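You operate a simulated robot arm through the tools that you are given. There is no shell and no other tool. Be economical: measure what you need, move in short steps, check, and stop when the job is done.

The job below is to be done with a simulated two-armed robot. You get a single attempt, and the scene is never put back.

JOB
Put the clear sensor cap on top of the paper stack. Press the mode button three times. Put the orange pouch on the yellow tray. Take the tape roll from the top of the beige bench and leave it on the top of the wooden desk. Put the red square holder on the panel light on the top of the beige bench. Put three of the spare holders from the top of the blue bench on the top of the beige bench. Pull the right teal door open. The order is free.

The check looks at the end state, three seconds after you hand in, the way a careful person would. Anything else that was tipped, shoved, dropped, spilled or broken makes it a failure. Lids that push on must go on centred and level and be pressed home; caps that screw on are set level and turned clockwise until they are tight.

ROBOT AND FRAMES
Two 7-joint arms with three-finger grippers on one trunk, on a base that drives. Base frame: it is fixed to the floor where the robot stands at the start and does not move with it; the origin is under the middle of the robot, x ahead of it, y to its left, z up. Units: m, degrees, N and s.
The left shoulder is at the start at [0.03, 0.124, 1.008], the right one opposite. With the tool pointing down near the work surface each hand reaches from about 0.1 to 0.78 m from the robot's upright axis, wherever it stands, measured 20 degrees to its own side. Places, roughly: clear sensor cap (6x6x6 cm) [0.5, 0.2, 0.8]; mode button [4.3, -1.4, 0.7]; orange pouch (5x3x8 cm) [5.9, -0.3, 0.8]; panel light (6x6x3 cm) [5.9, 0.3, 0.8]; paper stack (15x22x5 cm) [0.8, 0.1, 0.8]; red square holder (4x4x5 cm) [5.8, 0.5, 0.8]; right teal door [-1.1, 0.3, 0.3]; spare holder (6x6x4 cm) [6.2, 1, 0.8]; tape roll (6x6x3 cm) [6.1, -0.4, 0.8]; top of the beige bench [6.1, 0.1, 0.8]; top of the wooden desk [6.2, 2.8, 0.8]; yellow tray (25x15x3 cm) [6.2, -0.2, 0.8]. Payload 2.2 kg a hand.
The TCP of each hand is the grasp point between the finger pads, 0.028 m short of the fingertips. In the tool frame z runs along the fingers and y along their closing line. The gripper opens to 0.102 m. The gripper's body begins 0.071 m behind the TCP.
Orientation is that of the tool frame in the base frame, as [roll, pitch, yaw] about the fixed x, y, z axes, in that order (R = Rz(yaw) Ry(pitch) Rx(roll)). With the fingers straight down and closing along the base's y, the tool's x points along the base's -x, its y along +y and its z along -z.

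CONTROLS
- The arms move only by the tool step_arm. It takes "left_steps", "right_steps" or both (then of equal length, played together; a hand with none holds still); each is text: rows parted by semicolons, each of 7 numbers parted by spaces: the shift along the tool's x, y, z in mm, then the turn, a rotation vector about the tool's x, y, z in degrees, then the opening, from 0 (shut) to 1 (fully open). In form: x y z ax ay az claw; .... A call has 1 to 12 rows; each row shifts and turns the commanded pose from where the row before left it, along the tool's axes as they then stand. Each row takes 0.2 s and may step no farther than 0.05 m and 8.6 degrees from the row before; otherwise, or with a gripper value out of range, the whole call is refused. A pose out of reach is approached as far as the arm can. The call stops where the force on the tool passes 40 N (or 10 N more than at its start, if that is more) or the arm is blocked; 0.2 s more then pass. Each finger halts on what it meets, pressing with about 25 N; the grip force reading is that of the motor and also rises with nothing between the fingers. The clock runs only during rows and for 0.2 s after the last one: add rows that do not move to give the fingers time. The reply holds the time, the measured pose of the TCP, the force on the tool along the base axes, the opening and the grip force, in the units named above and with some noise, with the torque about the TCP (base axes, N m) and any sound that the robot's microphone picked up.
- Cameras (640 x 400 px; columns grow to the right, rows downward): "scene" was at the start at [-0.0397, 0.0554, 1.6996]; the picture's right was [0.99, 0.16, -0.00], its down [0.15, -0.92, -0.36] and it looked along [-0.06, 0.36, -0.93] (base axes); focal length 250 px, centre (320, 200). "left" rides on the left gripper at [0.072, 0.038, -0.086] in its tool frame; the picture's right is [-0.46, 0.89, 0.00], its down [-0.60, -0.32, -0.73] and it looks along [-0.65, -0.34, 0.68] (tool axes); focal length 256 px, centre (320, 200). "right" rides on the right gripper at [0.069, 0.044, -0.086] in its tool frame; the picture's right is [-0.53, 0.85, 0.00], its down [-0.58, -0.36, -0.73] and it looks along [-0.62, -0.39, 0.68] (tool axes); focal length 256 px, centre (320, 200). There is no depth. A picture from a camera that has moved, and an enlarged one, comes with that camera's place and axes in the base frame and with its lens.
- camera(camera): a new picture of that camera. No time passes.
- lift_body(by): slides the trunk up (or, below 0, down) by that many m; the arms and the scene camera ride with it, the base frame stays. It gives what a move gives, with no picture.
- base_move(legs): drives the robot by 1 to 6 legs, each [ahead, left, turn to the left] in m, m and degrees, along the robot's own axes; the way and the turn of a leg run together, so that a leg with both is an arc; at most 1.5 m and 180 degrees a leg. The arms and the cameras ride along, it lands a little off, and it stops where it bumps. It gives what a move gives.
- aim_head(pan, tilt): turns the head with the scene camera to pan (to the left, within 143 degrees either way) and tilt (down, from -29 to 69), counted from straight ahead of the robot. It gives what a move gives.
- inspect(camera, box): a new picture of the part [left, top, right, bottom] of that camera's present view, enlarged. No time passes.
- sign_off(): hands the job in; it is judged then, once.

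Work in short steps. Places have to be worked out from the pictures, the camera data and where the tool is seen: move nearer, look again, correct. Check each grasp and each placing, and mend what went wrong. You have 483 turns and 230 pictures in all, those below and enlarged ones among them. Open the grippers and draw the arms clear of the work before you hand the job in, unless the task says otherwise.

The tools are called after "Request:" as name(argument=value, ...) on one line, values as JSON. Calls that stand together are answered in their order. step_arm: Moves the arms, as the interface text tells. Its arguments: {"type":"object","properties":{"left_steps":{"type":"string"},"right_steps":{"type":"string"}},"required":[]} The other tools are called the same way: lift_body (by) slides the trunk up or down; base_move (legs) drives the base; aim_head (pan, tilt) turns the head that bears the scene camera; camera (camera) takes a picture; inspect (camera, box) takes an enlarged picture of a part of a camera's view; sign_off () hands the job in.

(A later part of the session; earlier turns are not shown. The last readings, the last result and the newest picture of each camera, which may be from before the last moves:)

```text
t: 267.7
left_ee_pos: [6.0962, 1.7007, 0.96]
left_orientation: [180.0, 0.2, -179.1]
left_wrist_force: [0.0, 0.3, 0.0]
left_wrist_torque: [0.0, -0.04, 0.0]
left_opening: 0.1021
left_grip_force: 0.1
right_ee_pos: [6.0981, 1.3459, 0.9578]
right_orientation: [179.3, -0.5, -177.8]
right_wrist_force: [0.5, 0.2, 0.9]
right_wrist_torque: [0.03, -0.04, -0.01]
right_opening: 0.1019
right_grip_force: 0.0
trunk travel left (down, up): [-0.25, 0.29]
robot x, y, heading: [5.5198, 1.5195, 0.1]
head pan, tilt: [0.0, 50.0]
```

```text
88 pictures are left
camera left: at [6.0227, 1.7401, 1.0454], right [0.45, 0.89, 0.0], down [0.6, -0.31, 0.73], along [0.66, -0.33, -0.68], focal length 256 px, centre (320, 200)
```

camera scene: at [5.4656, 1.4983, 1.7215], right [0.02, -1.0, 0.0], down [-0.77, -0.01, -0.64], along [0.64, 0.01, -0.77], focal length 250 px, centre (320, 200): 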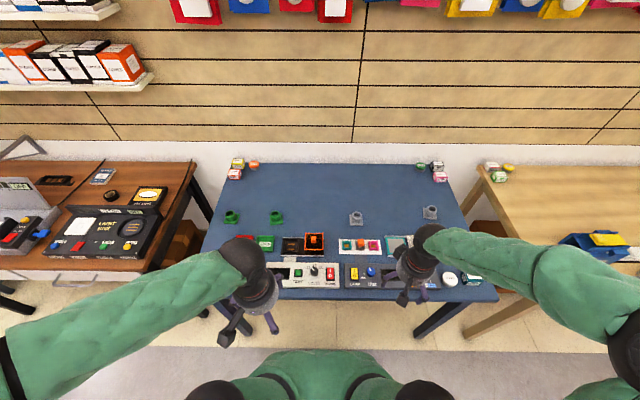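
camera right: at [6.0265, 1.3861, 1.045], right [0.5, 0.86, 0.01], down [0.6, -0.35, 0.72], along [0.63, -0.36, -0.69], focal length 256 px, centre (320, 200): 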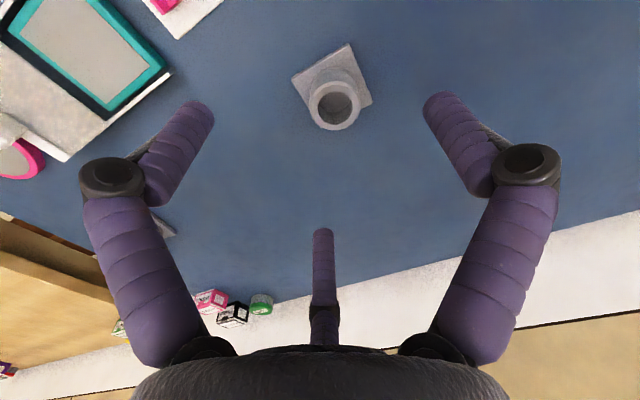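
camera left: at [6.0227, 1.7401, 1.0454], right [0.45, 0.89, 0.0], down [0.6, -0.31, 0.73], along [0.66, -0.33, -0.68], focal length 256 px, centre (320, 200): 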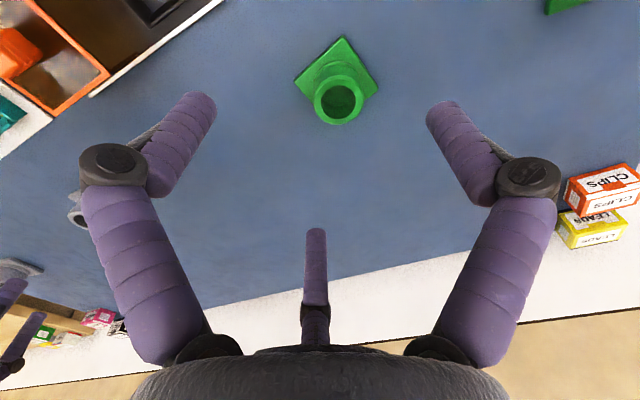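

Cup rims: right target (6.130, 1.3425), left (6.132, 1.705). I shift and descend with both hands.

Request:
step_arm(right_steps="-16 -2.4 20 0 0 0 1;-16 -2.4 30 0 0 0 0.9;0 0 30 0 0 0 0.8;0 0 30 0 0 0 0.8;0 0 0 0 0 0 0.8", left_steps="-18 2 20 0 0 0 1;-18 2 30 0 0 0 0.9;0 0 30 0 0 0 0.8;0 0 32 0 0 0 0.8;0 0 0 0 0 0 0.8")

Request:
camera(camera="right")

Request:
camera(camera="left")

```text
t: 268.9
left_ee_pos: [6.1336, 1.7055, 0.8489]
left_orientation: [180.0, 0.3, -179.2]
left_wrist_force: [0.1, 0.2, 1.0]
left_wrist_torque: [0.02, -0.03, 0.02]
left_opening: 0.0819
left_grip_force: 0.1
right_ee_pos: [6.1285, 1.345, 0.8481]
right_orientation: [179.2, -0.4, -177.8]
right_wrist_force: [0.3, 0.4, -0.6]
right_wrist_torque: [0.06, -0.01, -0.03]
right_opening: 0.0814
right_grip_force: 0.0
trunk travel left (down, up): [-0.25, 0.29]
robot x, y, heading: [5.5177, 1.5189, 0.3]
head pan, tilt: [0.0, 50.0]
```

```text
87 pictures are left
camera right: at [6.0582, 1.3837, 0.9337], right [0.5, 0.86, 0.01], down [0.6, -0.35, 0.72], along [0.63, -0.36, -0.69], focal length 256 px, centre (320, 200)
```

right: 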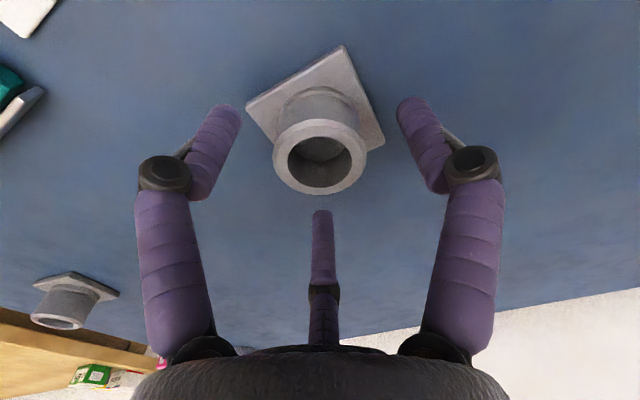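

```text
86 pictures are left
camera left: at [6.0606, 1.7433, 0.9331], right [0.45, 0.89, 0.0], down [0.6, -0.31, 0.73], along [0.66, -0.33, -0.68], focal length 256 px, centre (320, 200)
```

left: 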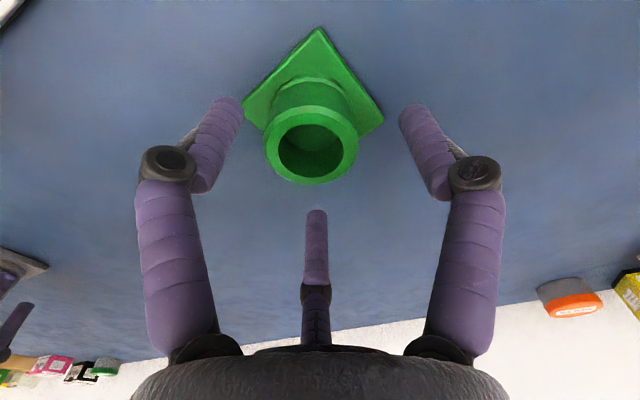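

Both cups are centred. Close both grippers.

Request:
step_arm(right_steps="0 0 0 0 0 0 0.6;0 0 0 0 0 0 0.4;0 0 0 0 0 0 0.25;0 0 0 0 0 0 0.25;0 0 0 0 0 0 0.25", left_steps="0 0 0 0 0 0 0.6;0 0 0 0 0 0 0.4;0 0 0 0 0 0 0.25;0 0 0 0 0 0 0.25;0 0 0 0 0 0 0.25")

Request:
step_arm(right_steps="0 0 -20 0 0 0 0.25;0 0 -30 0 0 0 0.25;0 0 -40 0 0 0 0.25;0 0 -40 0 0 0 0.25;0 0 -40 0 0 0 0.25;0 0 0 0 0 0 0.25", left_steps="0 0 -20 0 0 0 0.25;0 0 -30 0 0 0 0.25;0 0 -40 0 0 0 0.25;0 0 -40 0 0 0 0.25;0 0 -40 0 0 0 0.25;0 0 0 0 0 0 0.25")

Request:
camera(camera="right")

Request:
camera(camera="left")

```text
t: 270.1
left_ee_pos: [6.1346, 1.7061, 0.8483]
left_orientation: [180.0, 0.4, -179.2]
left_wrist_force: [0.0, 1.0, 0.8]
left_wrist_torque: [0.05, 0.01, 0.0]
left_opening: 0.0469
left_grip_force: 25.0
right_ee_pos: [6.1289, 1.3433, 0.8457]
right_orientation: [179.1, -0.4, -177.9]
right_wrist_force: [-1.0, 0.1, 3.2]
right_wrist_torque: [-0.07, 0.06, -0.04]
right_opening: 0.0442
right_grip_force: 25.5
trunk travel left (down, up): [-0.25, 0.29]
robot x, y, heading: [5.5202, 1.5175, -0.1]
head pan, tilt: [0.0, 50.0]
```

```text
t: 271.5
left_ee_pos: [6.1341, 1.7055, 1.0171]
left_orientation: [180.0, 0.2, -179.3]
left_wrist_force: [0.4, 0.2, -0.8]
left_wrist_torque: [-0.02, 0.01, -0.01]
left_opening: 0.0465
left_grip_force: 24.7
right_ee_pos: [6.1336, 1.3433, 1.0152]
right_orientation: [179.3, -0.6, -177.9]
right_wrist_force: [-0.1, -0.5, -0.1]
right_wrist_torque: [-0.02, -0.02, 0.02]
right_opening: 0.0444
right_grip_force: 24.7
trunk travel left (down, up): [-0.25, 0.29]
robot x, y, heading: [5.5193, 1.5194, 0.1]
head pan, tilt: [0.0, 50.0]
```

```text
85 pictures are left
camera right: at [6.0627, 1.3833, 1.1024], right [0.5, 0.86, 0.01], down [0.6, -0.35, 0.72], along [0.62, -0.36, -0.69], focal length 256 px, centre (320, 200)
```

right: 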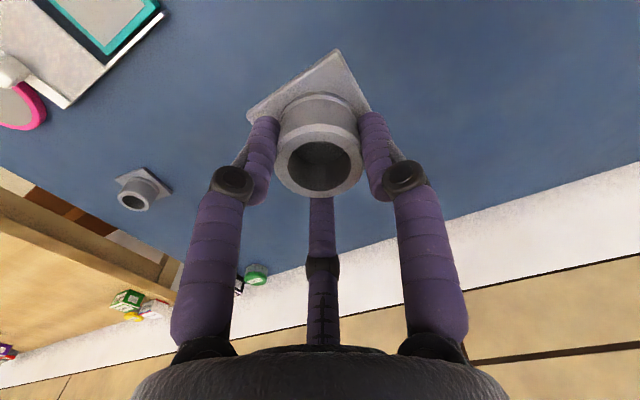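

```text
84 pictures are left
camera left: at [6.062, 1.7425, 1.1025], right [0.45, 0.89, 0.0], down [0.61, -0.31, 0.73], along [0.65, -0.33, -0.68], focal length 256 px, centre (320, 200)
```

left: 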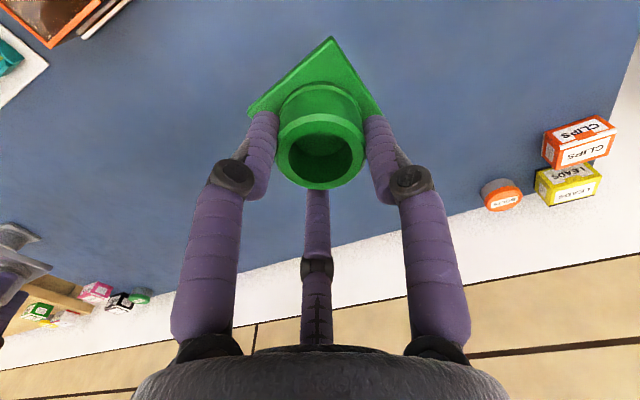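

Both held. I strafe right in front of the beige bench.

Request:
base_move(legs=[[0, -1.29, 0]])

Request:
camera(camera="scene")

```text
t: 278.0
left_ee_pos: [6.1557, 0.4224, 1.0188]
left_orientation: [-180.0, 0.2, -177.4]
left_wrist_force: [-0.3, 0.0, -0.4]
left_wrist_torque: [0.03, 0.0, -0.02]
left_opening: 0.0454
left_grip_force: 25.4
right_ee_pos: [6.1653, 0.0613, 1.0142]
right_orientation: [179.2, -0.5, -176.1]
right_wrist_force: [-0.4, -0.6, -0.9]
right_wrist_torque: [0.04, 0.02, 0.0]
right_opening: 0.0433
right_grip_force: 25.3
trunk travel left (down, up): [-0.25, 0.29]
robot x, y, heading: [5.547, 0.2161, 2.3]
head pan, tilt: [0.0, 50.0]
```

```text
83 pictures are left
camera scene: at [5.5922, 0.2196, 1.7215], right [0.04, -1.0, 0.0], down [-0.77, -0.03, -0.64], along [0.64, 0.02, -0.77], focal length 250 px, centre (320, 200)
```

scene: 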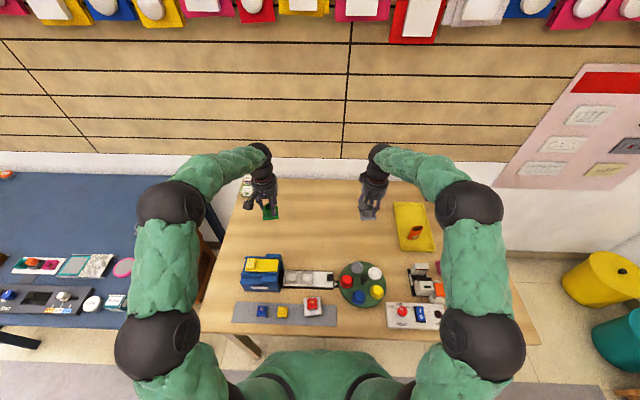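

I extend both a bit and descend to just above the surface.

Request:
step_arm(right_steps="-20 0 0 0 0 0 0.25;-20 0 30 0 0 0 0.25;0 0 40 0 0 0 0.25;0 0 40 0 0 0 0.25;0 0 40 0 0 0 0.25;0 0 0 0 0 0 0.25", left_steps="-20 0 0 0 0 0 0.25;-20 0 30 0 0 0 0.25;0 0 40 0 0 0 0.25;0 0 40 0 0 0 0.25;0 0 40 0 0 0 0.25;0 0 0 0 0 0 0.25")

Request:
camera(camera="scene")

```text
t: 279.4
left_ee_pos: [6.1962, 0.4242, 0.8667]
left_orientation: [179.9, 0.3, -177.4]
left_wrist_force: [0.0, 0.0, 0.5]
left_wrist_torque: [-0.02, -0.01, 0.02]
left_opening: 0.0454
left_grip_force: 24.6
right_ee_pos: [6.2025, 0.0636, 0.8683]
right_orientation: [179.2, -0.5, -176.0]
right_wrist_force: [0.9, 0.8, -0.3]
right_wrist_torque: [0.01, 0.01, 0.01]
right_opening: 0.0432
right_grip_force: 25.1
trunk travel left (down, up): [-0.25, 0.29]
robot x, y, heading: [5.5445, 0.2173, 2.0]
head pan, tilt: [0.0, 50.0]
```

```text
82 pictures are left
camera scene: at [5.5912, 0.22, 1.7216], right [0.04, -1.0, 0.0], down [-0.77, -0.03, -0.64], along [0.64, 0.02, -0.77], focal length 250 px, centre (320, 200)
```

scene: 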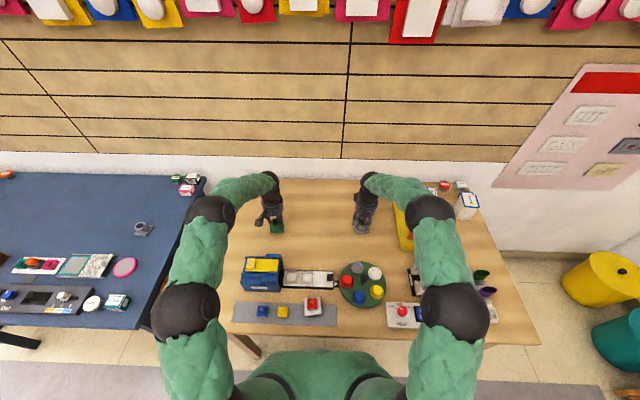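

Clear free surface under both. I lower to contact in small steps.

Request:
step_arm(right_steps="0 0 8 0 0 0 0.25;0 0 6 0 0 0 0.25;0 0 0 0 0 0 0.25", left_steps="0 0 8 0 0 0 0.25;0 0 4 0 0 0 0.25;0 0 0 0 0 0 0.25")

Request:
step_arm(right_steps="0 0 3 0 0 0 0.25;0 0 0 0 0 0 0.25", left_steps="0 0 3 0 0 0 0.25;0 0 0 0 0 0 0.25")

Request:
step_arm(right_steps="0 0 3 0 0 0 0.25;0 0 0 0 0 0 0.25", left_steps="0 0 3 0 0 0 0.25;0 0 0 0 0 0 0.25")

```text
t: 280.2
left_ee_pos: [6.1962, 0.4235, 0.8553]
left_orientation: [-180.0, 0.2, -177.4]
left_wrist_force: [-0.1, -0.7, -0.3]
left_wrist_torque: [0.01, -0.02, 0.01]
left_opening: 0.0457
left_grip_force: 25.2
right_ee_pos: [6.204, 0.0644, 0.8514]
right_orientation: [179.1, -0.5, -176.1]
right_wrist_force: [0.6, 0.0, -1.2]
right_wrist_torque: [0.03, 0.0, -0.05]
right_opening: 0.0432
right_grip_force: 24.5
trunk travel left (down, up): [-0.25, 0.29]
robot x, y, heading: [5.545, 0.2183, 2.2]
head pan, tilt: [0.0, 50.0]
```

```text
t: 280.8
left_ee_pos: [6.1966, 0.4242, 0.8539]
left_orientation: [-179.9, 0.3, -177.4]
left_wrist_force: [0.8, 0.7, 0.2]
left_wrist_torque: [0.01, 0.02, -0.01]
left_opening: 0.0451
left_grip_force: 25.0
right_ee_pos: [6.2038, 0.0651, 0.8479]
right_orientation: [179.3, -0.5, -176.0]
right_wrist_force: [0.2, -0.7, -1.0]
right_wrist_torque: [0.0, 0.0, 0.02]
right_opening: 0.043
right_grip_force: 24.9
trunk travel left (down, up): [-0.25, 0.29]
robot x, y, heading: [5.5506, 0.2152, 2.0]
head pan, tilt: [0.0, 50.0]
```

```text
t: 281.4
left_ee_pos: [6.1965, 0.4262, 0.8505]
left_orientation: [-179.9, 0.4, -177.4]
left_wrist_force: [-0.6, -0.5, -0.3]
left_wrist_torque: [-0.02, -0.03, 0.04]
left_opening: 0.045
left_grip_force: 25.2
right_ee_pos: [6.2038, 0.065, 0.8464]
right_orientation: [179.3, -0.3, -176.2]
right_wrist_force: [-0.9, 1.5, 9.8]
right_wrist_torque: [-0.16, 0.28, -0.05]
right_opening: 0.043
right_grip_force: 24.6
trunk travel left (down, up): [-0.25, 0.29]
robot x, y, heading: [5.5455, 0.2186, 2.2]
head pan, tilt: [0.0, 50.0]
```

Right is down; left needs 2–3 mm more.

Request:
step_arm(left_steps="0 0 3 0 0 0 0.25;0 0 0 0 0 0 0.25")

Request:
step_arm(right_steps="0 0 -1 0 0 0 0.4;0 0 0 0 0 0 0.7;0 0 0 0 0 0 0.85;0 0 0 0 0 0 0.85;0 0 -30 0 0 0 0.85;0 0 -40 0 0 0 0.85;0 0 -40 0 0 0 0.85;0 0 -40 0 0 0 1", left_steps="0 0 0 0 0 0 0.4;0 0 0 0 0 0 0.7;0 0 0 0 0 0 0.85;0 0 0 0 0 0 0.85;0 0 -30 0 0 0 0.85;0 0 -40 0 0 0 0.85;0 0 -40 0 0 0 0.85;0 0 -40 0 0 0 1")

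Request:
camera(camera="scene")

```text
t: 282.0
left_ee_pos: [6.1969, 0.4249, 0.8484]
left_orientation: [-180.0, 0.4, -177.4]
left_wrist_force: [-2.3, -0.3, 8.7]
left_wrist_torque: [-0.01, 0.36, 0.03]
left_opening: 0.0454
left_grip_force: 24.8
right_ee_pos: [6.2032, 0.0654, 0.8462]
right_orientation: [179.2, -0.4, -176.1]
right_wrist_force: [2.2, 2.3, 9.4]
right_wrist_torque: [-0.04, 0.16, -0.04]
right_opening: 0.0427
right_grip_force: 25.2
trunk travel left (down, up): [-0.25, 0.29]
robot x, y, heading: [5.5471, 0.2164, 2.1]
head pan, tilt: [0.0, 50.0]
```

```text
t: 283.8
left_ee_pos: [6.1937, 0.4245, 0.9979]
left_orientation: [180.0, 0.2, -177.4]
left_wrist_force: [-0.1, -0.7, -0.3]
left_wrist_torque: [0.01, -0.04, 0.0]
left_opening: 0.1022
left_grip_force: 0.1
right_ee_pos: [6.203, 0.0624, 0.9964]
right_orientation: [179.2, -0.5, -176.0]
right_wrist_force: [-0.5, -0.5, -0.4]
right_wrist_torque: [-0.03, 0.01, -0.01]
right_opening: 0.1018
right_grip_force: 0.1
trunk travel left (down, up): [-0.25, 0.29]
robot x, y, heading: [5.5492, 0.2151, 2.2]
head pan, tilt: [0.0, 50.0]
```

```text
81 pictures are left
camera scene: at [5.5906, 0.22, 1.7216], right [0.04, -1.0, 0.0], down [-0.77, -0.03, -0.64], along [0.64, 0.02, -0.77], focal length 250 px, centre (320, 200)
```

scene: 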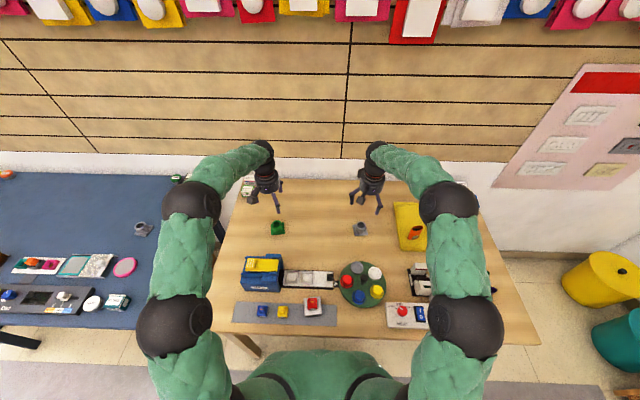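

Two placed. I strafe left to put the left hand over the grey holder at (6.18, 1.0).

Request:
base_move(legs=[[0, 0.575, -2.2]])

Request:
camera(camera="left")

```text
t: 287.1
left_ee_pos: [6.1936, 0.9684, 0.9969]
left_orientation: [-179.8, 0.2, -179.5]
left_wrist_force: [0.1, 1.4, 0.8]
left_wrist_torque: [0.02, 0.0, 0.03]
left_opening: 0.1021
left_grip_force: 0.1
right_ee_pos: [6.1885, 0.607, 0.9949]
right_orientation: [179.2, -0.5, -178.3]
right_wrist_force: [0.0, 0.8, -0.1]
right_wrist_torque: [-0.01, 0.0, 0.01]
right_opening: 0.102
right_grip_force: 0.1
trunk travel left (down, up): [-0.25, 0.29]
robot x, y, heading: [5.5362, 0.7871, -0.1]
head pan, tilt: [0.0, 50.0]
```

```text
80 pictures are left
camera left: at [6.1199, 1.0077, 1.0823], right [0.46, 0.89, 0.0], down [0.6, -0.31, 0.73], along [0.65, -0.34, -0.68], focal length 256 px, centre (320, 200)
```

left: 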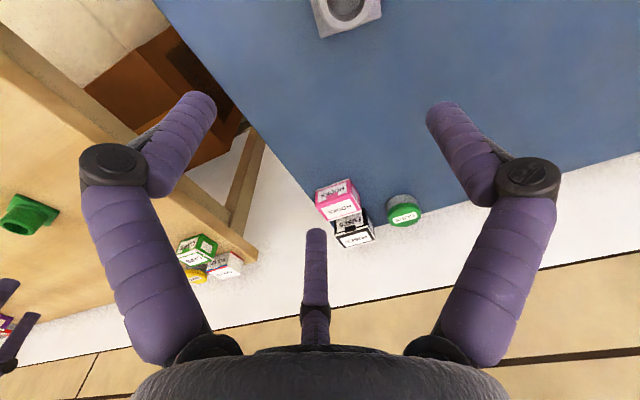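

Rim at ≈(6.172, 1.005). I shift there and lower part-way for a check.

Request:
step_arm(left_steps="11 18 20 0 0 0 1;11 18 20 0 0 0 1;0 0 20 0 0 0 1;0 0 0 0 0 0 1")

Request:
camera(camera="left")

```text
t: 288.1
left_ee_pos: [6.1697, 1.0032, 0.9378]
left_orientation: [-180.0, 0.3, -179.6]
left_wrist_force: [-0.1, -0.6, -0.8]
left_wrist_torque: [0.01, -0.01, 0.0]
left_opening: 0.1021
left_grip_force: 0.0
right_ee_pos: [6.1878, 0.6066, 0.995]
right_orientation: [179.2, -0.6, -178.3]
right_wrist_force: [-0.7, -0.4, -0.3]
right_wrist_torque: [0.03, -0.02, 0.0]
right_opening: 0.1019
right_grip_force: 0.1
trunk travel left (down, up): [-0.25, 0.29]
robot x, y, heading: [5.535, 0.7864, -0.0]
head pan, tilt: [0.0, 50.0]
```

```text
79 pictures are left
camera left: at [6.0969, 1.0419, 1.0227], right [0.46, 0.89, 0.0], down [0.6, -0.31, 0.73], along [0.65, -0.34, -0.68], focal length 256 px, centre (320, 200)
```

left: 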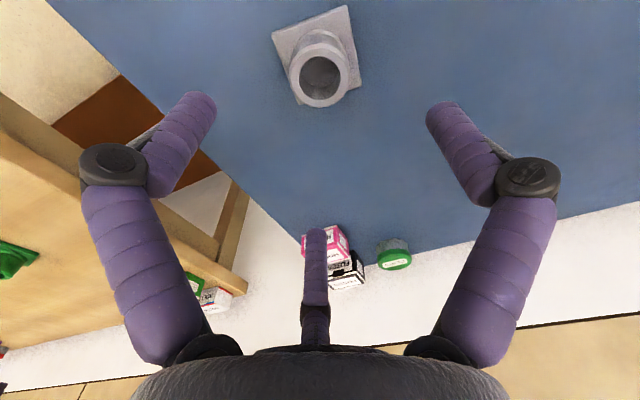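

Request:
step_arm(left_steps="4 3 30 0 0 0 0.9;0 0 30 0 0 0 0.8;0 0 29 0 0 0 0.8;0 0 0 0 0 0 0.8")

Request:
camera(camera="left")

Request:
step_arm(left_steps="0 0 0 0 0 0 0.6;0 0 0 0 0 0 0.4;0 0 0 0 0 0 0.25;0 0 0 0 0 0 0.25;0 0 0 0 0 0 0.25")

Request:
step_arm(left_steps="0 0 -20 0 0 0 0.25;0 0 -30 0 0 0 0.25;0 0 -40 0 0 0 0.25;0 0 -40 0 0 0 0.25;0 0 -25 0 0 0 0.25;0 0 0 0 0 0 0.25")

Request:
camera(camera="left")

```text
t: 289.1
left_ee_pos: [6.1671, 1.0082, 0.8465]
left_orientation: [180.0, 0.3, -179.5]
left_wrist_force: [0.1, 0.2, 0.2]
left_wrist_torque: [0.0, -0.04, -0.01]
left_opening: 0.0815
left_grip_force: 0.1
right_ee_pos: [6.188, 0.6075, 0.9946]
right_orientation: [179.1, -0.5, -178.3]
right_wrist_force: [-0.7, 0.2, 1.0]
right_wrist_torque: [0.01, 0.01, -0.02]
right_opening: 0.1021
right_grip_force: 0.0
trunk travel left (down, up): [-0.25, 0.29]
robot x, y, heading: [5.5371, 0.786, 0.1]
head pan, tilt: [0.0, 50.0]
```

```text
78 pictures are left
camera left: at [6.0938, 1.0463, 0.9314], right [0.46, 0.89, 0.0], down [0.6, -0.31, 0.73], along [0.65, -0.33, -0.68], focal length 256 px, centre (320, 200)
```

left: 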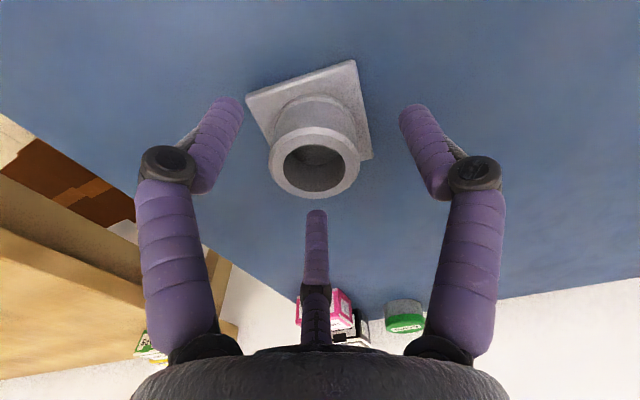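

```text
t: 290.3
left_ee_pos: [6.1664, 1.0087, 0.8466]
left_orientation: [-180.0, 0.2, -179.5]
left_wrist_force: [0.3, -0.5, 1.6]
left_wrist_torque: [-0.02, 0.02, 0.03]
left_opening: 0.0412
left_grip_force: 25.6
right_ee_pos: [6.1878, 0.6069, 0.9944]
right_orientation: [179.2, -0.5, -178.3]
right_wrist_force: [-1.0, 0.2, -0.8]
right_wrist_torque: [0.0, -0.03, -0.03]
right_opening: 0.102
right_grip_force: 0.1
trunk travel left (down, up): [-0.25, 0.29]
robot x, y, heading: [5.5349, 0.7867, 0.0]
head pan, tilt: [0.0, 50.0]
```

```text
t: 291.7
left_ee_pos: [6.1657, 1.0086, 1.0023]
left_orientation: [180.0, 0.1, -179.6]
left_wrist_force: [0.3, -0.3, 0.1]
left_wrist_torque: [-0.04, 0.02, -0.01]
left_opening: 0.0415
left_grip_force: 24.6
right_ee_pos: [6.1884, 0.6058, 0.9952]
right_orientation: [179.3, -0.7, -178.3]
right_wrist_force: [-0.1, 0.4, -0.4]
right_wrist_torque: [-0.01, 0.02, 0.02]
right_opening: 0.102
right_grip_force: 0.0
trunk travel left (down, up): [-0.25, 0.29]
robot x, y, heading: [5.5349, 0.7867, -0.2]
head pan, tilt: [0.0, 50.0]
```

```text
77 pictures are left
camera left: at [6.0926, 1.0469, 1.0865], right [0.46, 0.89, 0.0], down [0.6, -0.31, 0.73], along [0.65, -0.34, -0.68], focal length 256 px, centre (320, 200)
```

left: 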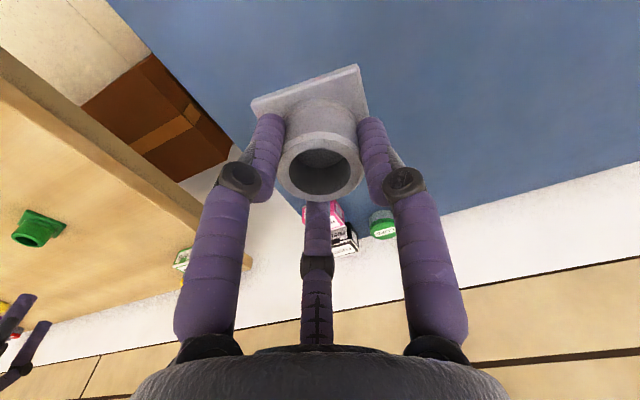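

Held. I strafe right to bring it between the two already placed.

Request:
base_move(legs=[[0, -0.762, 0]])

Request:
inspect(camera="scene", box=[180, 150, 420, 300])

```text
t: 295.8
left_ee_pos: [6.1644, 0.2399, 1.0014]
left_orientation: [-180.0, 0.2, -179.8]
left_wrist_force: [0.1, -0.2, -0.3]
left_wrist_torque: [-0.01, -0.05, -0.01]
left_opening: 0.0412
left_grip_force: 25.5
right_ee_pos: [6.1858, -0.1614, 0.9951]
right_orientation: [179.1, -0.5, -178.4]
right_wrist_force: [-0.1, 0.2, 0.4]
right_wrist_torque: [0.05, -0.02, 0.03]
right_opening: 0.102
right_grip_force: 0.1
trunk travel left (down, up): [-0.25, 0.29]
robot x, y, heading: [5.5319, 0.0197, -0.4]
head pan, tilt: [0.0, 50.0]
```

```text
2.67 times, centred on (300, 225) of scene
camera zoom: at [5.5807, 0.0184, 1.7215], right [0.0, -1.0, 0.0], down [-0.77, 0.0, -0.64], along [0.64, 0.0, -0.77], focal length 667 px, centre (373, 133)
```

zoom: 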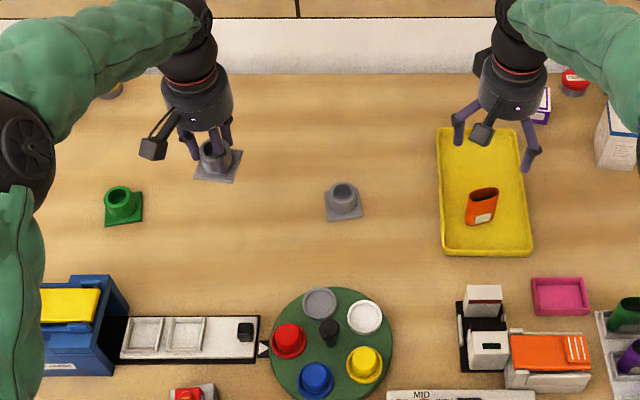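

Perfect spacing. Lower it and release.

Request:
step_arm(left_steps="0 0 40 0 0 0 0.25;0 0 40 0 0 0 0.25;0 0 40 0 0 0 0.25;0 0 25 0 0 0 0.25;0 0 5 0 0 0 0.25;0 0 0 0 0 0 0.25")

Request:
step_arm(left_steps="0 0 3 0 0 0 0.25;0 0 0 0 0 0 0.25")

Request:
step_arm(left_steps="0 0 3 0 0 0 0.25;0 0 0 0 0 0 0.25")

```text
t: 297.2
left_ee_pos: [6.1652, 0.2411, 0.8514]
left_orientation: [-180.0, 0.2, -179.7]
left_wrist_force: [0.5, -0.8, -0.1]
left_wrist_torque: [0.03, 0.01, 0.01]
left_opening: 0.0417
left_grip_force: 25.2
right_ee_pos: [6.1853, -0.1622, 0.9953]
right_orientation: [179.2, -0.5, -178.4]
right_wrist_force: [0.0, 0.8, -0.4]
right_wrist_torque: [0.05, 0.0, 0.02]
right_opening: 0.102
right_grip_force: 0.0
trunk travel left (down, up): [-0.25, 0.29]
robot x, y, heading: [5.5353, 0.0216, -0.2]
head pan, tilt: [0.0, 50.0]
```

```text
t: 297.8
left_ee_pos: [6.1647, 0.2394, 0.8476]
left_orientation: [-180.0, 0.2, -179.7]
left_wrist_force: [0.2, -0.8, 0.4]
left_wrist_torque: [-0.02, 0.0, -0.02]
left_opening: 0.0416
left_grip_force: 25.1
right_ee_pos: [6.1865, -0.1609, 0.9936]
right_orientation: [179.3, -0.5, -178.4]
right_wrist_force: [-0.3, -0.1, 0.2]
right_wrist_torque: [0.01, 0.01, 0.0]
right_opening: 0.102
right_grip_force: 0.1
trunk travel left (down, up): [-0.25, 0.29]
robot x, y, heading: [5.5325, 0.0201, -0.2]
head pan, tilt: [0.0, 50.0]
```

```text
t: 298.4
left_ee_pos: [6.1669, 0.2408, 0.8471]
left_orientation: [-180.0, 0.4, -179.5]
left_wrist_force: [-1.6, 0.2, 5.6]
left_wrist_torque: [-0.02, 0.11, -0.02]
left_opening: 0.0415
left_grip_force: 25.7
right_ee_pos: [6.1864, -0.1608, 0.9955]
right_orientation: [179.2, -0.4, -178.4]
right_wrist_force: [0.2, 0.2, -0.2]
right_wrist_torque: [0.01, 0.0, -0.02]
right_opening: 0.1018
right_grip_force: 0.1
trunk travel left (down, up): [-0.25, 0.29]
robot x, y, heading: [5.532, 0.0192, -0.1]
head pan, tilt: [0.0, 50.0]
```

Request:
step_arm(left_steps="0 0 0 0 0 0 0.4;0 0 0 0 0 0 0.7;0 0 0 0 0 0 0.85;0 0 0 0 0 0 0.85;0 0 -30 0 0 0 0.85;0 0 -40 0 0 0 0.85;0 0 -40 0 0 0 0.85;0 0 -40 0 0 0 1")

Request:
step_arm(left_steps="45 0 0 0 0 0 1;45 0 0 0 0 0 1;45 0 0 0 0 0 1;45 0 0 0 0 0 1;45 0 0 0 0 0 1;45 0 0 0 0 0 1;45 0 0 0 0 0 1;20 0 0 0 0 0 1", right_steps="45 0 -10 0 0 0 1;45 0 0 0 0 0 1;45 0 0 0 0 0 1;45 0 0 0 0 0 1;45 0 0 0 0 0 1;45 0 0 0 0 0 1;45 0 0 0 0 0 1;20 0 0 0 0 0 1")

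Request:
camera(camera="scene")

```text
t: 300.2
left_ee_pos: [6.1645, 0.2388, 0.9958]
left_orientation: [-180.0, 0.2, -179.6]
left_wrist_force: [0.2, -0.3, 0.5]
left_wrist_torque: [0.02, -0.02, 0.02]
left_opening: 0.1019
left_grip_force: 0.0
right_ee_pos: [6.1861, -0.1625, 0.9953]
right_orientation: [179.2, -0.4, -178.4]
right_wrist_force: [-0.4, -1.0, -0.1]
right_wrist_torque: [0.01, 0.0, 0.02]
right_opening: 0.102
right_grip_force: 0.1
trunk travel left (down, up): [-0.25, 0.29]
robot x, y, heading: [5.5349, 0.0219, -0.4]
head pan, tilt: [0.0, 50.0]
```

```text
t: 302.0
left_ee_pos: [5.8278, 0.2364, 0.9955]
left_orientation: [-180.0, 0.3, -179.6]
left_wrist_force: [-0.1, -0.5, 1.1]
left_wrist_torque: [-0.03, 0.01, 0.0]
left_opening: 0.1022
left_grip_force: 0.0
right_ee_pos: [5.8517, -0.1725, 1.0093]
right_orientation: [179.2, -0.7, -178.4]
right_wrist_force: [0.0, 0.4, 0.3]
right_wrist_torque: [-0.02, -0.04, 0.02]
right_opening: 0.1019
right_grip_force: 0.1
trunk travel left (down, up): [-0.25, 0.29]
robot x, y, heading: [5.5339, 0.018, -0.2]
head pan, tilt: [0.0, 50.0]
```

```text
75 pictures are left
camera scene: at [5.5804, 0.019, 1.7215], right [0.0, -1.0, 0.0], down [-0.77, 0.0, -0.64], along [0.64, 0.0, -0.77], focal length 250 px, centre (320, 200)
```

scene: 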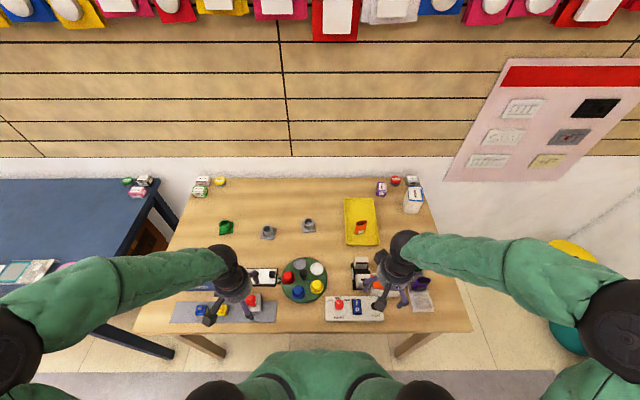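

I back up a little and check the bench closely.

Request:
base_move(legs=[[-0.16, 0, 0]])

Request:
inspect(camera="scene", box=[180, 170, 420, 320])

```text
t: 303.4
left_ee_pos: [5.6682, 0.2394, 0.9953]
left_orientation: [-179.9, 0.3, -179.6]
left_wrist_force: [-0.6, -0.2, -0.3]
left_wrist_torque: [-0.02, -0.03, -0.03]
left_opening: 0.1021
left_grip_force: 0.0
right_ee_pos: [5.6921, -0.1702, 1.0082]
right_orientation: [179.1, -0.4, -178.2]
right_wrist_force: [-0.2, -0.2, 1.1]
right_wrist_torque: [-0.01, -0.07, -0.01]
right_opening: 0.102
right_grip_force: 0.1
trunk travel left (down, up): [-0.25, 0.29]
robot x, y, heading: [5.3731, 0.0214, -0.1]
head pan, tilt: [0.0, 50.0]
```

```text
2.67 times, centred on (300, 245) of scene
camera zoom: at [5.4196, 0.0195, 1.7216], right [0.0, -1.0, 0.0], down [-0.77, 0.0, -0.64], along [0.64, 0.0, -0.77], focal length 667 px, centre (373, 80)
```

zoom: 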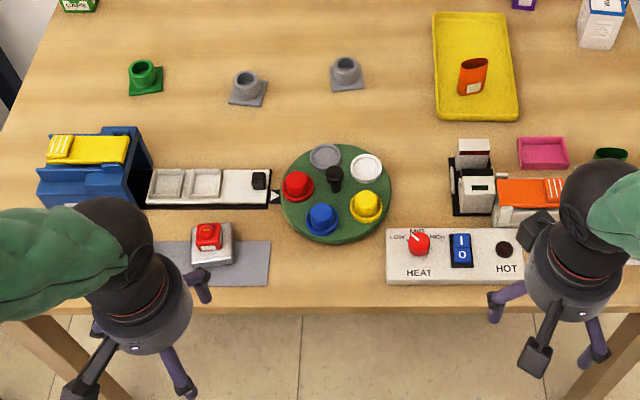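

All placed well. Now the mode button near (4.3, −1.4): I look to the right.

Request:
aim_head(pan=-115, tilt=30)

Request:
camera(camera="scene")

```text
t: 305.4
left_ee_pos: [5.669, 0.2385, 0.9951]
left_orientation: [180.0, 0.1, -179.5]
left_wrist_force: [0.2, -0.2, 0.5]
left_wrist_torque: [0.01, 0.01, 0.02]
left_opening: 0.1019
left_grip_force: 0.0
right_ee_pos: [5.6932, -0.1714, 1.0084]
right_orientation: [179.2, -0.5, -178.3]
right_wrist_force: [0.2, -0.2, 0.1]
right_wrist_torque: [0.03, 0.0, 0.01]
right_opening: 0.102
right_grip_force: 0.0
trunk travel left (down, up): [-0.25, 0.29]
robot x, y, heading: [5.376, 0.0197, -0.0]
head pan, tilt: [-115.0, 30.0]
```

```text
73 pictures are left
camera scene: at [5.3064, -0.0623, 1.751], right [-0.91, 0.42, 0.0], down [0.21, 0.45, -0.87], along [-0.37, -0.78, -0.5], focal length 250 px, centre (320, 200)
```

scene: 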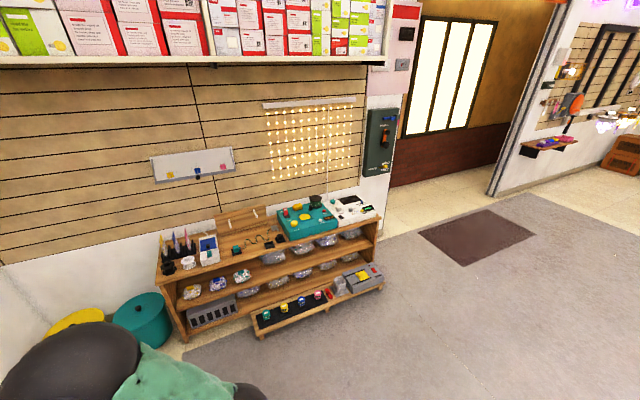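

The button device sits at the right end of that shelf's top (~(4.38, −1.46)). I back up, turn right, and approach.

Request:
base_move(legs=[[-0.22, -0.05, 0], [0, 0, -90], [0.2, -0.6, 0], [0.3, 0, 0]])

Request:
aim_head(pan=0, tilt=45)

Request:
camera(camera="scene")

```text
t: 315.7
left_ee_pos: [4.7594, -0.8178, 0.9944]
left_orientation: [-180.0, 0.3, 89.6]
left_wrist_force: [0.3, -1.0, -1.1]
left_wrist_torque: [0.04, -0.01, -0.01]
left_opening: 0.102
left_grip_force: 0.1
right_ee_pos: [4.3504, -0.8356, 1.0086]
right_orientation: [179.2, -0.6, 90.7]
right_wrist_force: [-0.4, -0.1, -1.0]
right_wrist_torque: [0.02, -0.02, 0.01]
right_opening: 0.1019
right_grip_force: 0.0
trunk travel left (down, up): [-0.25, 0.29]
robot x, y, heading: [4.5467, -0.5211, -90.7]
head pan, tilt: [-115.0, 30.0]
```

```text
t: 317.6
left_ee_pos: [4.7593, -0.817, 0.9942]
left_orientation: [180.0, 0.3, 89.5]
left_wrist_force: [-0.1, -0.2, -0.6]
left_wrist_torque: [0.04, 0.0, -0.01]
left_opening: 0.102
left_grip_force: 0.1
right_ee_pos: [4.3517, -0.8358, 1.0088]
right_orientation: [179.2, -0.6, 90.8]
right_wrist_force: [1.2, 0.2, -0.3]
right_wrist_torque: [-0.01, 0.04, 0.02]
right_opening: 0.1019
right_grip_force: 0.0
trunk travel left (down, up): [-0.25, 0.29]
robot x, y, heading: [4.5478, -0.5198, -90.9]
head pan, tilt: [0.0, 45.0]
```

```text
72 pictures are left
camera scene: at [4.5442, -0.5716, 1.7284], right [-1.0, 0.02, 0.0], down [0.01, 0.71, -0.71], along [-0.01, -0.71, -0.71], focal length 250 px, centre (320, 200)
```

scene: 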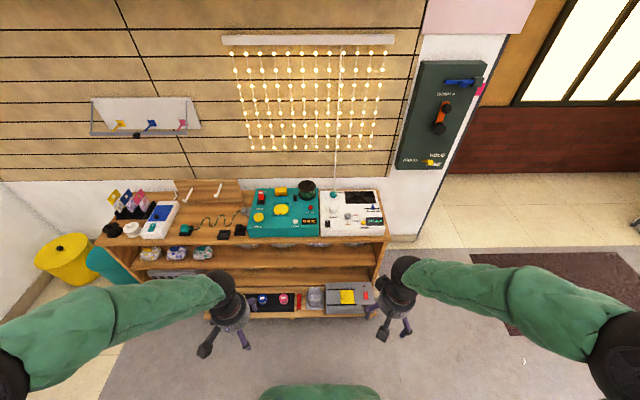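

Request:
inspect(camera="scene", box=[230, 170, 400, 260])

Request:
inspect(camera="scene", box=[310, 180, 390, 245])

```text
3.76 times, centred on (315, 215) of scene
camera zoom: at [4.5442, -0.5716, 1.7284], right [-1.0, 0.02, 0.0], down [0.01, 0.71, -0.71], along [-0.01, -0.71, -0.71], focal length 941 px, centre (339, 144)
```

zoom: 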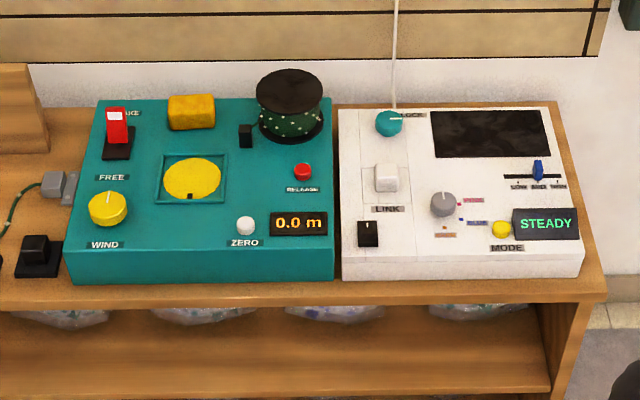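

```text
6.15 times, centred on (350, 212) of scene
camera zoom: at [4.5442, -0.5716, 1.7284], right [-1.0, 0.02, 0.0], down [0.01, 0.71, -0.71], along [-0.01, -0.71, -0.71], focal length 1539 px, centre (135, 123)
```

zoom: 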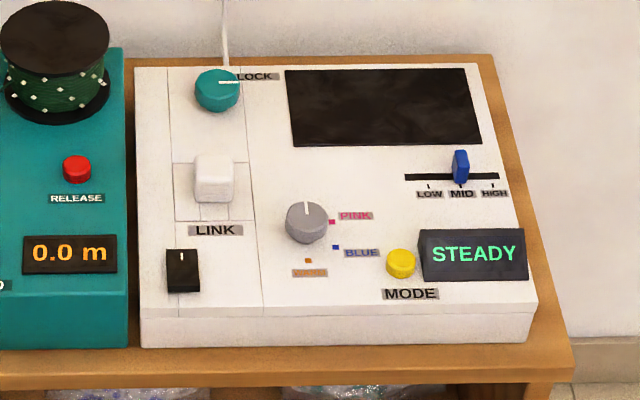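

The yellow MODE button is at ≈(4.307, −1.407); the display reads STEADY. I move 0.18 m closer and bring the right hand over, half-open so its far finger can press while the others stay over free space.

Request:
base_move(legs=[[0.18, 0, 0.8]])

Request:
inspect(camera="scene", box=[310, 200, 400, 280])

```text
t: 319.2
left_ee_pos: [4.7644, -0.9997, 0.995]
left_orientation: [180.0, 0.2, 90.6]
left_wrist_force: [-0.2, -0.2, -0.1]
left_wrist_torque: [0.06, 0.0, 0.02]
left_opening: 0.1021
left_grip_force: 0.1
right_ee_pos: [4.3554, -1.0244, 1.0083]
right_orientation: [179.2, -0.6, 91.9]
right_wrist_force: [-0.6, 0.5, 0.1]
right_wrist_torque: [0.05, -0.03, 0.0]
right_opening: 0.1019
right_grip_force: 0.1
trunk travel left (down, up): [-0.25, 0.29]
robot x, y, heading: [4.5414, -0.7089, -89.8]
head pan, tilt: [0.0, 45.0]
```

```text
5.00 times, centred on (355, 240) of scene
camera zoom: at [4.5439, -0.7578, 1.7284], right [-1.0, 0.0, 0.0], down [0.0, 0.71, -0.71], along [0.0, -0.71, -0.71], focal length 1250 px, centre (145, 0)
```

zoom: 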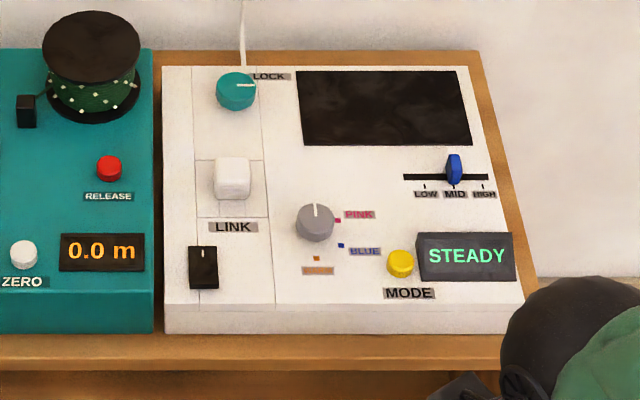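

Request:
step_arm(right_steps="-44 -4.6 6 0 0 0 0.8;-44 -4.6 13 0 0 0 0.6;-44 -4.6 13 0 0 0 0.5;-44 -4.6 13 0 0 0 0.5;-44 -4.6 13 0 0 0 0.5;-44 -4.6 13 0 0 0 0.5;-44 -4.6 13 0 0 0 0.5;-44 -4.6 13 0 0 0 0.5;0 0 0 0 0 0 0.5")

Request:
camera(camera="right")

```text
t: 321.2
left_ee_pos: [4.7632, -0.9968, 0.9941]
left_orientation: [180.0, 0.3, 90.5]
left_wrist_force: [-0.4, 0.4, 0.0]
left_wrist_torque: [-0.01, -0.02, -0.01]
left_opening: 0.1018
left_grip_force: 0.2
right_ee_pos: [4.3293, -1.3735, 0.9065]
right_orientation: [179.3, -0.5, 91.8]
right_wrist_force: [-0.9, 0.2, 0.2]
right_wrist_torque: [0.01, -0.03, 0.0]
right_opening: 0.0511
right_grip_force: 0.1
trunk travel left (down, up): [-0.25, 0.29]
robot x, y, heading: [4.5453, -0.7038, -89.6]
head pan, tilt: [0.0, 45.0]
```

```text
68 pictures are left
camera right: at [4.3692, -1.3039, 0.9936], right [0.86, -0.51, 0.01], down [-0.35, -0.6, 0.72], along [-0.36, -0.62, -0.69], focal length 256 px, centre (320, 200)
```

right: 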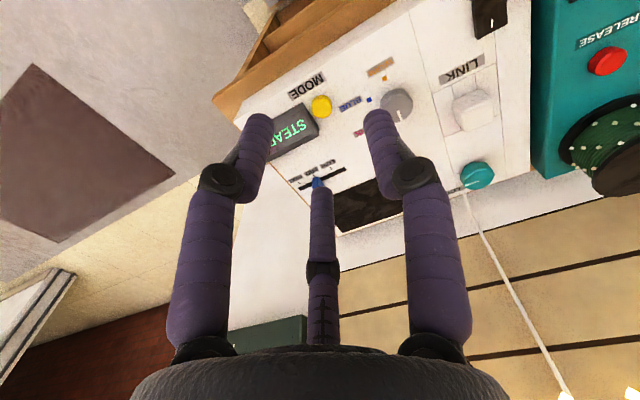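

Triangulated button top: (4.303, −1.420, 0.717). I align the far finger over it and descend to just above, then look.

Request:
step_arm(right_steps="-12 -7.5 30 0 0 0 0.5;0 0 35 0 0 0 0.5;0 0 35 0 0 0 0.5;0 0 18 0 0 0 0.5;0 0 0 0 0 0 0.5")

Request:
camera(camera="right")

Request:
inspect(camera="scene", box=[310, 200, 400, 280])

```text
t: 322.4
left_ee_pos: [4.7634, -0.9973, 0.9958]
left_orientation: [-180.0, 0.1, 90.5]
left_wrist_force: [0.0, 0.5, 0.4]
left_wrist_torque: [0.0, 0.03, 0.03]
left_opening: 0.1021
left_grip_force: 0.0
right_ee_pos: [4.3265, -1.3845, 0.79]
right_orientation: [179.2, -0.5, 91.8]
right_wrist_force: [0.1, -0.1, -0.2]
right_wrist_torque: [-0.03, 0.0, -0.02]
right_opening: 0.051
right_grip_force: 0.1
trunk travel left (down, up): [-0.25, 0.29]
robot x, y, heading: [4.545, -0.7066, -89.9]
head pan, tilt: [0.0, 45.0]
```

```text
67 pictures are left
camera right: at [4.3658, -1.3161, 0.8762], right [0.86, -0.51, 0.01], down [-0.36, -0.6, 0.72], along [-0.36, -0.62, -0.69], focal length 256 px, centre (320, 200)
```

right: 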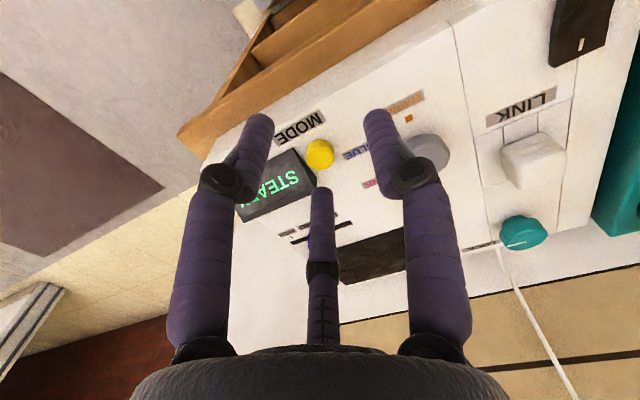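

```text
5.00 times, centred on (355, 240) of scene
camera zoom: at [4.5437, -0.7562, 1.7284], right [-1.0, 0.0, 0.0], down [0.0, 0.71, -0.71], along [0.0, -0.71, -0.71], focal length 1250 px, centre (145, 0)
```

zoom: 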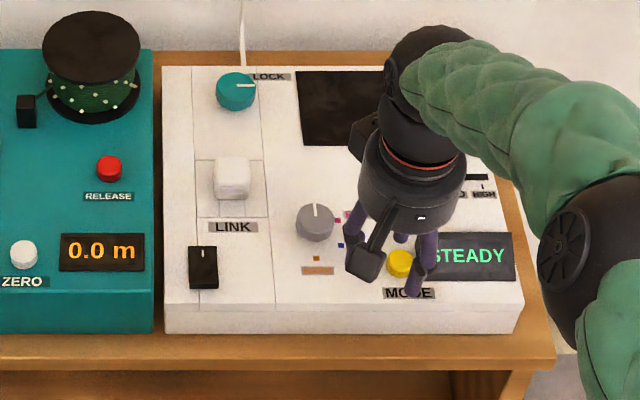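

The far fingertip projects right above the button. Descend slowly to touch.

Request:
step_arm(right_steps="0 0 15 0 0 0 0.5;0 0 10 0 0 0 0.5;0 0 3 0 0 0 0.5;0 0 3 0 0 0 0.5;0 0 0 0 0 0 0.5")

Request:
step_arm(right_steps="0 0 3 0 0 0 0.5;0 0 0 0 0 0 0.5")

Request:
camera(camera="right")

```text
t: 323.6
left_ee_pos: [4.7635, -0.9976, 0.9952]
left_orientation: [180.0, 0.2, 90.6]
left_wrist_force: [0.5, -0.1, -0.6]
left_wrist_torque: [-0.02, 0.03, 0.02]
left_opening: 0.1021
left_grip_force: 0.2
right_ee_pos: [4.3264, -1.386, 0.7577]
right_orientation: [179.1, -0.6, 91.9]
right_wrist_force: [-0.1, 0.2, 1.1]
right_wrist_torque: [-0.02, 0.01, 0.02]
right_opening: 0.051
right_grip_force: 0.0
trunk travel left (down, up): [-0.25, 0.29]
robot x, y, heading: [4.5426, -0.7048, -89.9]
head pan, tilt: [0.0, 45.0]
```

```text
t: 324.2
left_ee_pos: [4.7643, -0.9981, 0.9959]
left_orientation: [-180.0, 0.1, 90.5]
left_wrist_force: [-0.7, -0.2, 0.3]
left_wrist_torque: [0.04, 0.0, -0.04]
left_opening: 0.102
left_grip_force: 0.0
right_ee_pos: [4.325, -1.3858, 0.7538]
right_orientation: [179.2, -0.6, 91.8]
right_wrist_force: [-0.4, 0.1, -0.4]
right_wrist_torque: [-0.03, 0.0, 0.02]
right_opening: 0.0511
right_grip_force: 0.0
trunk travel left (down, up): [-0.25, 0.29]
robot x, y, heading: [4.5456, -0.7013, -90.2]
head pan, tilt: [0.0, 45.0]
```

```text
65 pictures are left
camera right: at [4.3654, -1.3162, 0.8426], right [0.86, -0.51, 0.01], down [-0.35, -0.6, 0.72], along [-0.36, -0.62, -0.69], focal length 256 px, centre (320, 200)
```

right: 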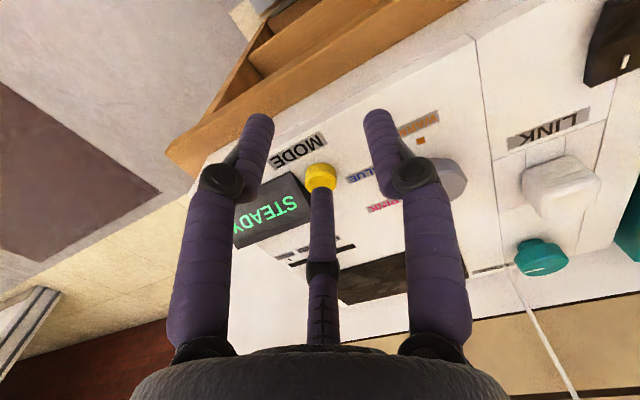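

Request:
inspect(camera="right", box=[270, 140, 370, 220])

```text
5.00 times, centred on (320, 180) of right
camera zoom: at [4.3654, -1.3162, 0.8426], right [0.86, -0.51, 0.01], down [-0.35, -0.6, 0.72], along [-0.36, -0.62, -0.69], focal length 1280 px, centre (320, 300)
```

zoom: 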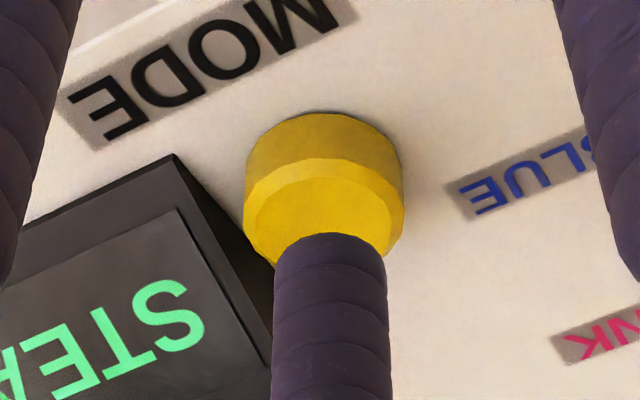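

The fingertip is just above the button, slightly toward its far half. I shift 4 mm toward me and press in small steps.

Request:
step_arm(right_steps="4 0 0 0 0 0 0.5;0 0 2 0 0 0 0.5;0 0 2 0 0 0 0.5;0 0 0 0 0 0 0.5")

Request:
step_arm(right_steps="0 0 2 0 0 0 0.5;0 0 0 0 0 0 0.5")

Request:
step_arm(right_steps="0 0 2 0 0 0 0.5;0 0 0 0 0 0 0.5")

Request:
camera(camera="right")

```text
t: 325.2
left_ee_pos: [4.7632, -0.9977, 0.9955]
left_orientation: [-180.0, 0.1, 90.6]
left_wrist_force: [-0.8, -0.5, -0.6]
left_wrist_torque: [0.02, 0.0, 0.0]
left_opening: 0.1018
left_grip_force: 0.1
right_ee_pos: [4.3245, -1.3812, 0.752]
right_orientation: [179.1, -0.5, 91.9]
right_wrist_force: [0.2, 0.3, -0.8]
right_wrist_torque: [0.0, 0.0, 0.01]
right_opening: 0.0511
right_grip_force: 0.0
trunk travel left (down, up): [-0.25, 0.29]
robot x, y, heading: [4.5434, -0.7053, -89.7]
head pan, tilt: [0.0, 45.0]
```

```text
t: 325.8
left_ee_pos: [4.7632, -0.9974, 0.9954]
left_orientation: [-180.0, 0.2, 90.5]
left_wrist_force: [0.1, -0.4, 0.6]
left_wrist_torque: [0.02, 0.02, 0.01]
left_opening: 0.1023
left_grip_force: 0.1
right_ee_pos: [4.325, -1.3819, 0.7506]
right_orientation: [179.2, -0.5, 91.8]
right_wrist_force: [-0.2, 0.7, 0.7]
right_wrist_torque: [0.03, -0.01, -0.01]
right_opening: 0.0512
right_grip_force: 0.1
trunk travel left (down, up): [-0.25, 0.29]
robot x, y, heading: [4.5427, -0.7033, -90.1]
head pan, tilt: [0.0, 45.0]
```

```text
t: 326.4
left_ee_pos: [4.7631, -0.9979, 0.9953]
left_orientation: [-180.0, 0.2, 90.6]
left_wrist_force: [-0.5, 0.2, 0.0]
left_wrist_torque: [-0.03, -0.01, 0.0]
left_opening: 0.1018
left_grip_force: 0.0
right_ee_pos: [4.3262, -1.3818, 0.7466]
right_orientation: [179.2, -0.5, 91.9]
right_wrist_force: [1.6, 0.3, 0.4]
right_wrist_torque: [0.01, 0.03, 0.03]
right_opening: 0.0508
right_grip_force: 0.0
trunk travel left (down, up): [-0.25, 0.29]
robot x, y, heading: [4.5456, -0.7058, -90.2]
head pan, tilt: [0.0, 45.0]
```

```text
63 pictures are left
camera right: at [4.3656, -1.3127, 0.835], right [0.86, -0.51, 0.01], down [-0.35, -0.6, 0.72], along [-0.36, -0.62, -0.69], focal length 256 px, centre (320, 200)
```

right: 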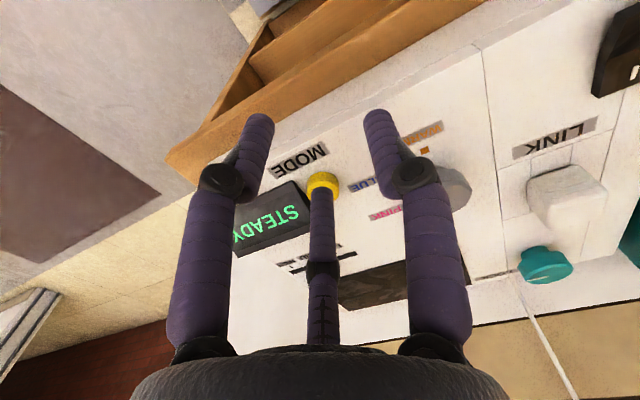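

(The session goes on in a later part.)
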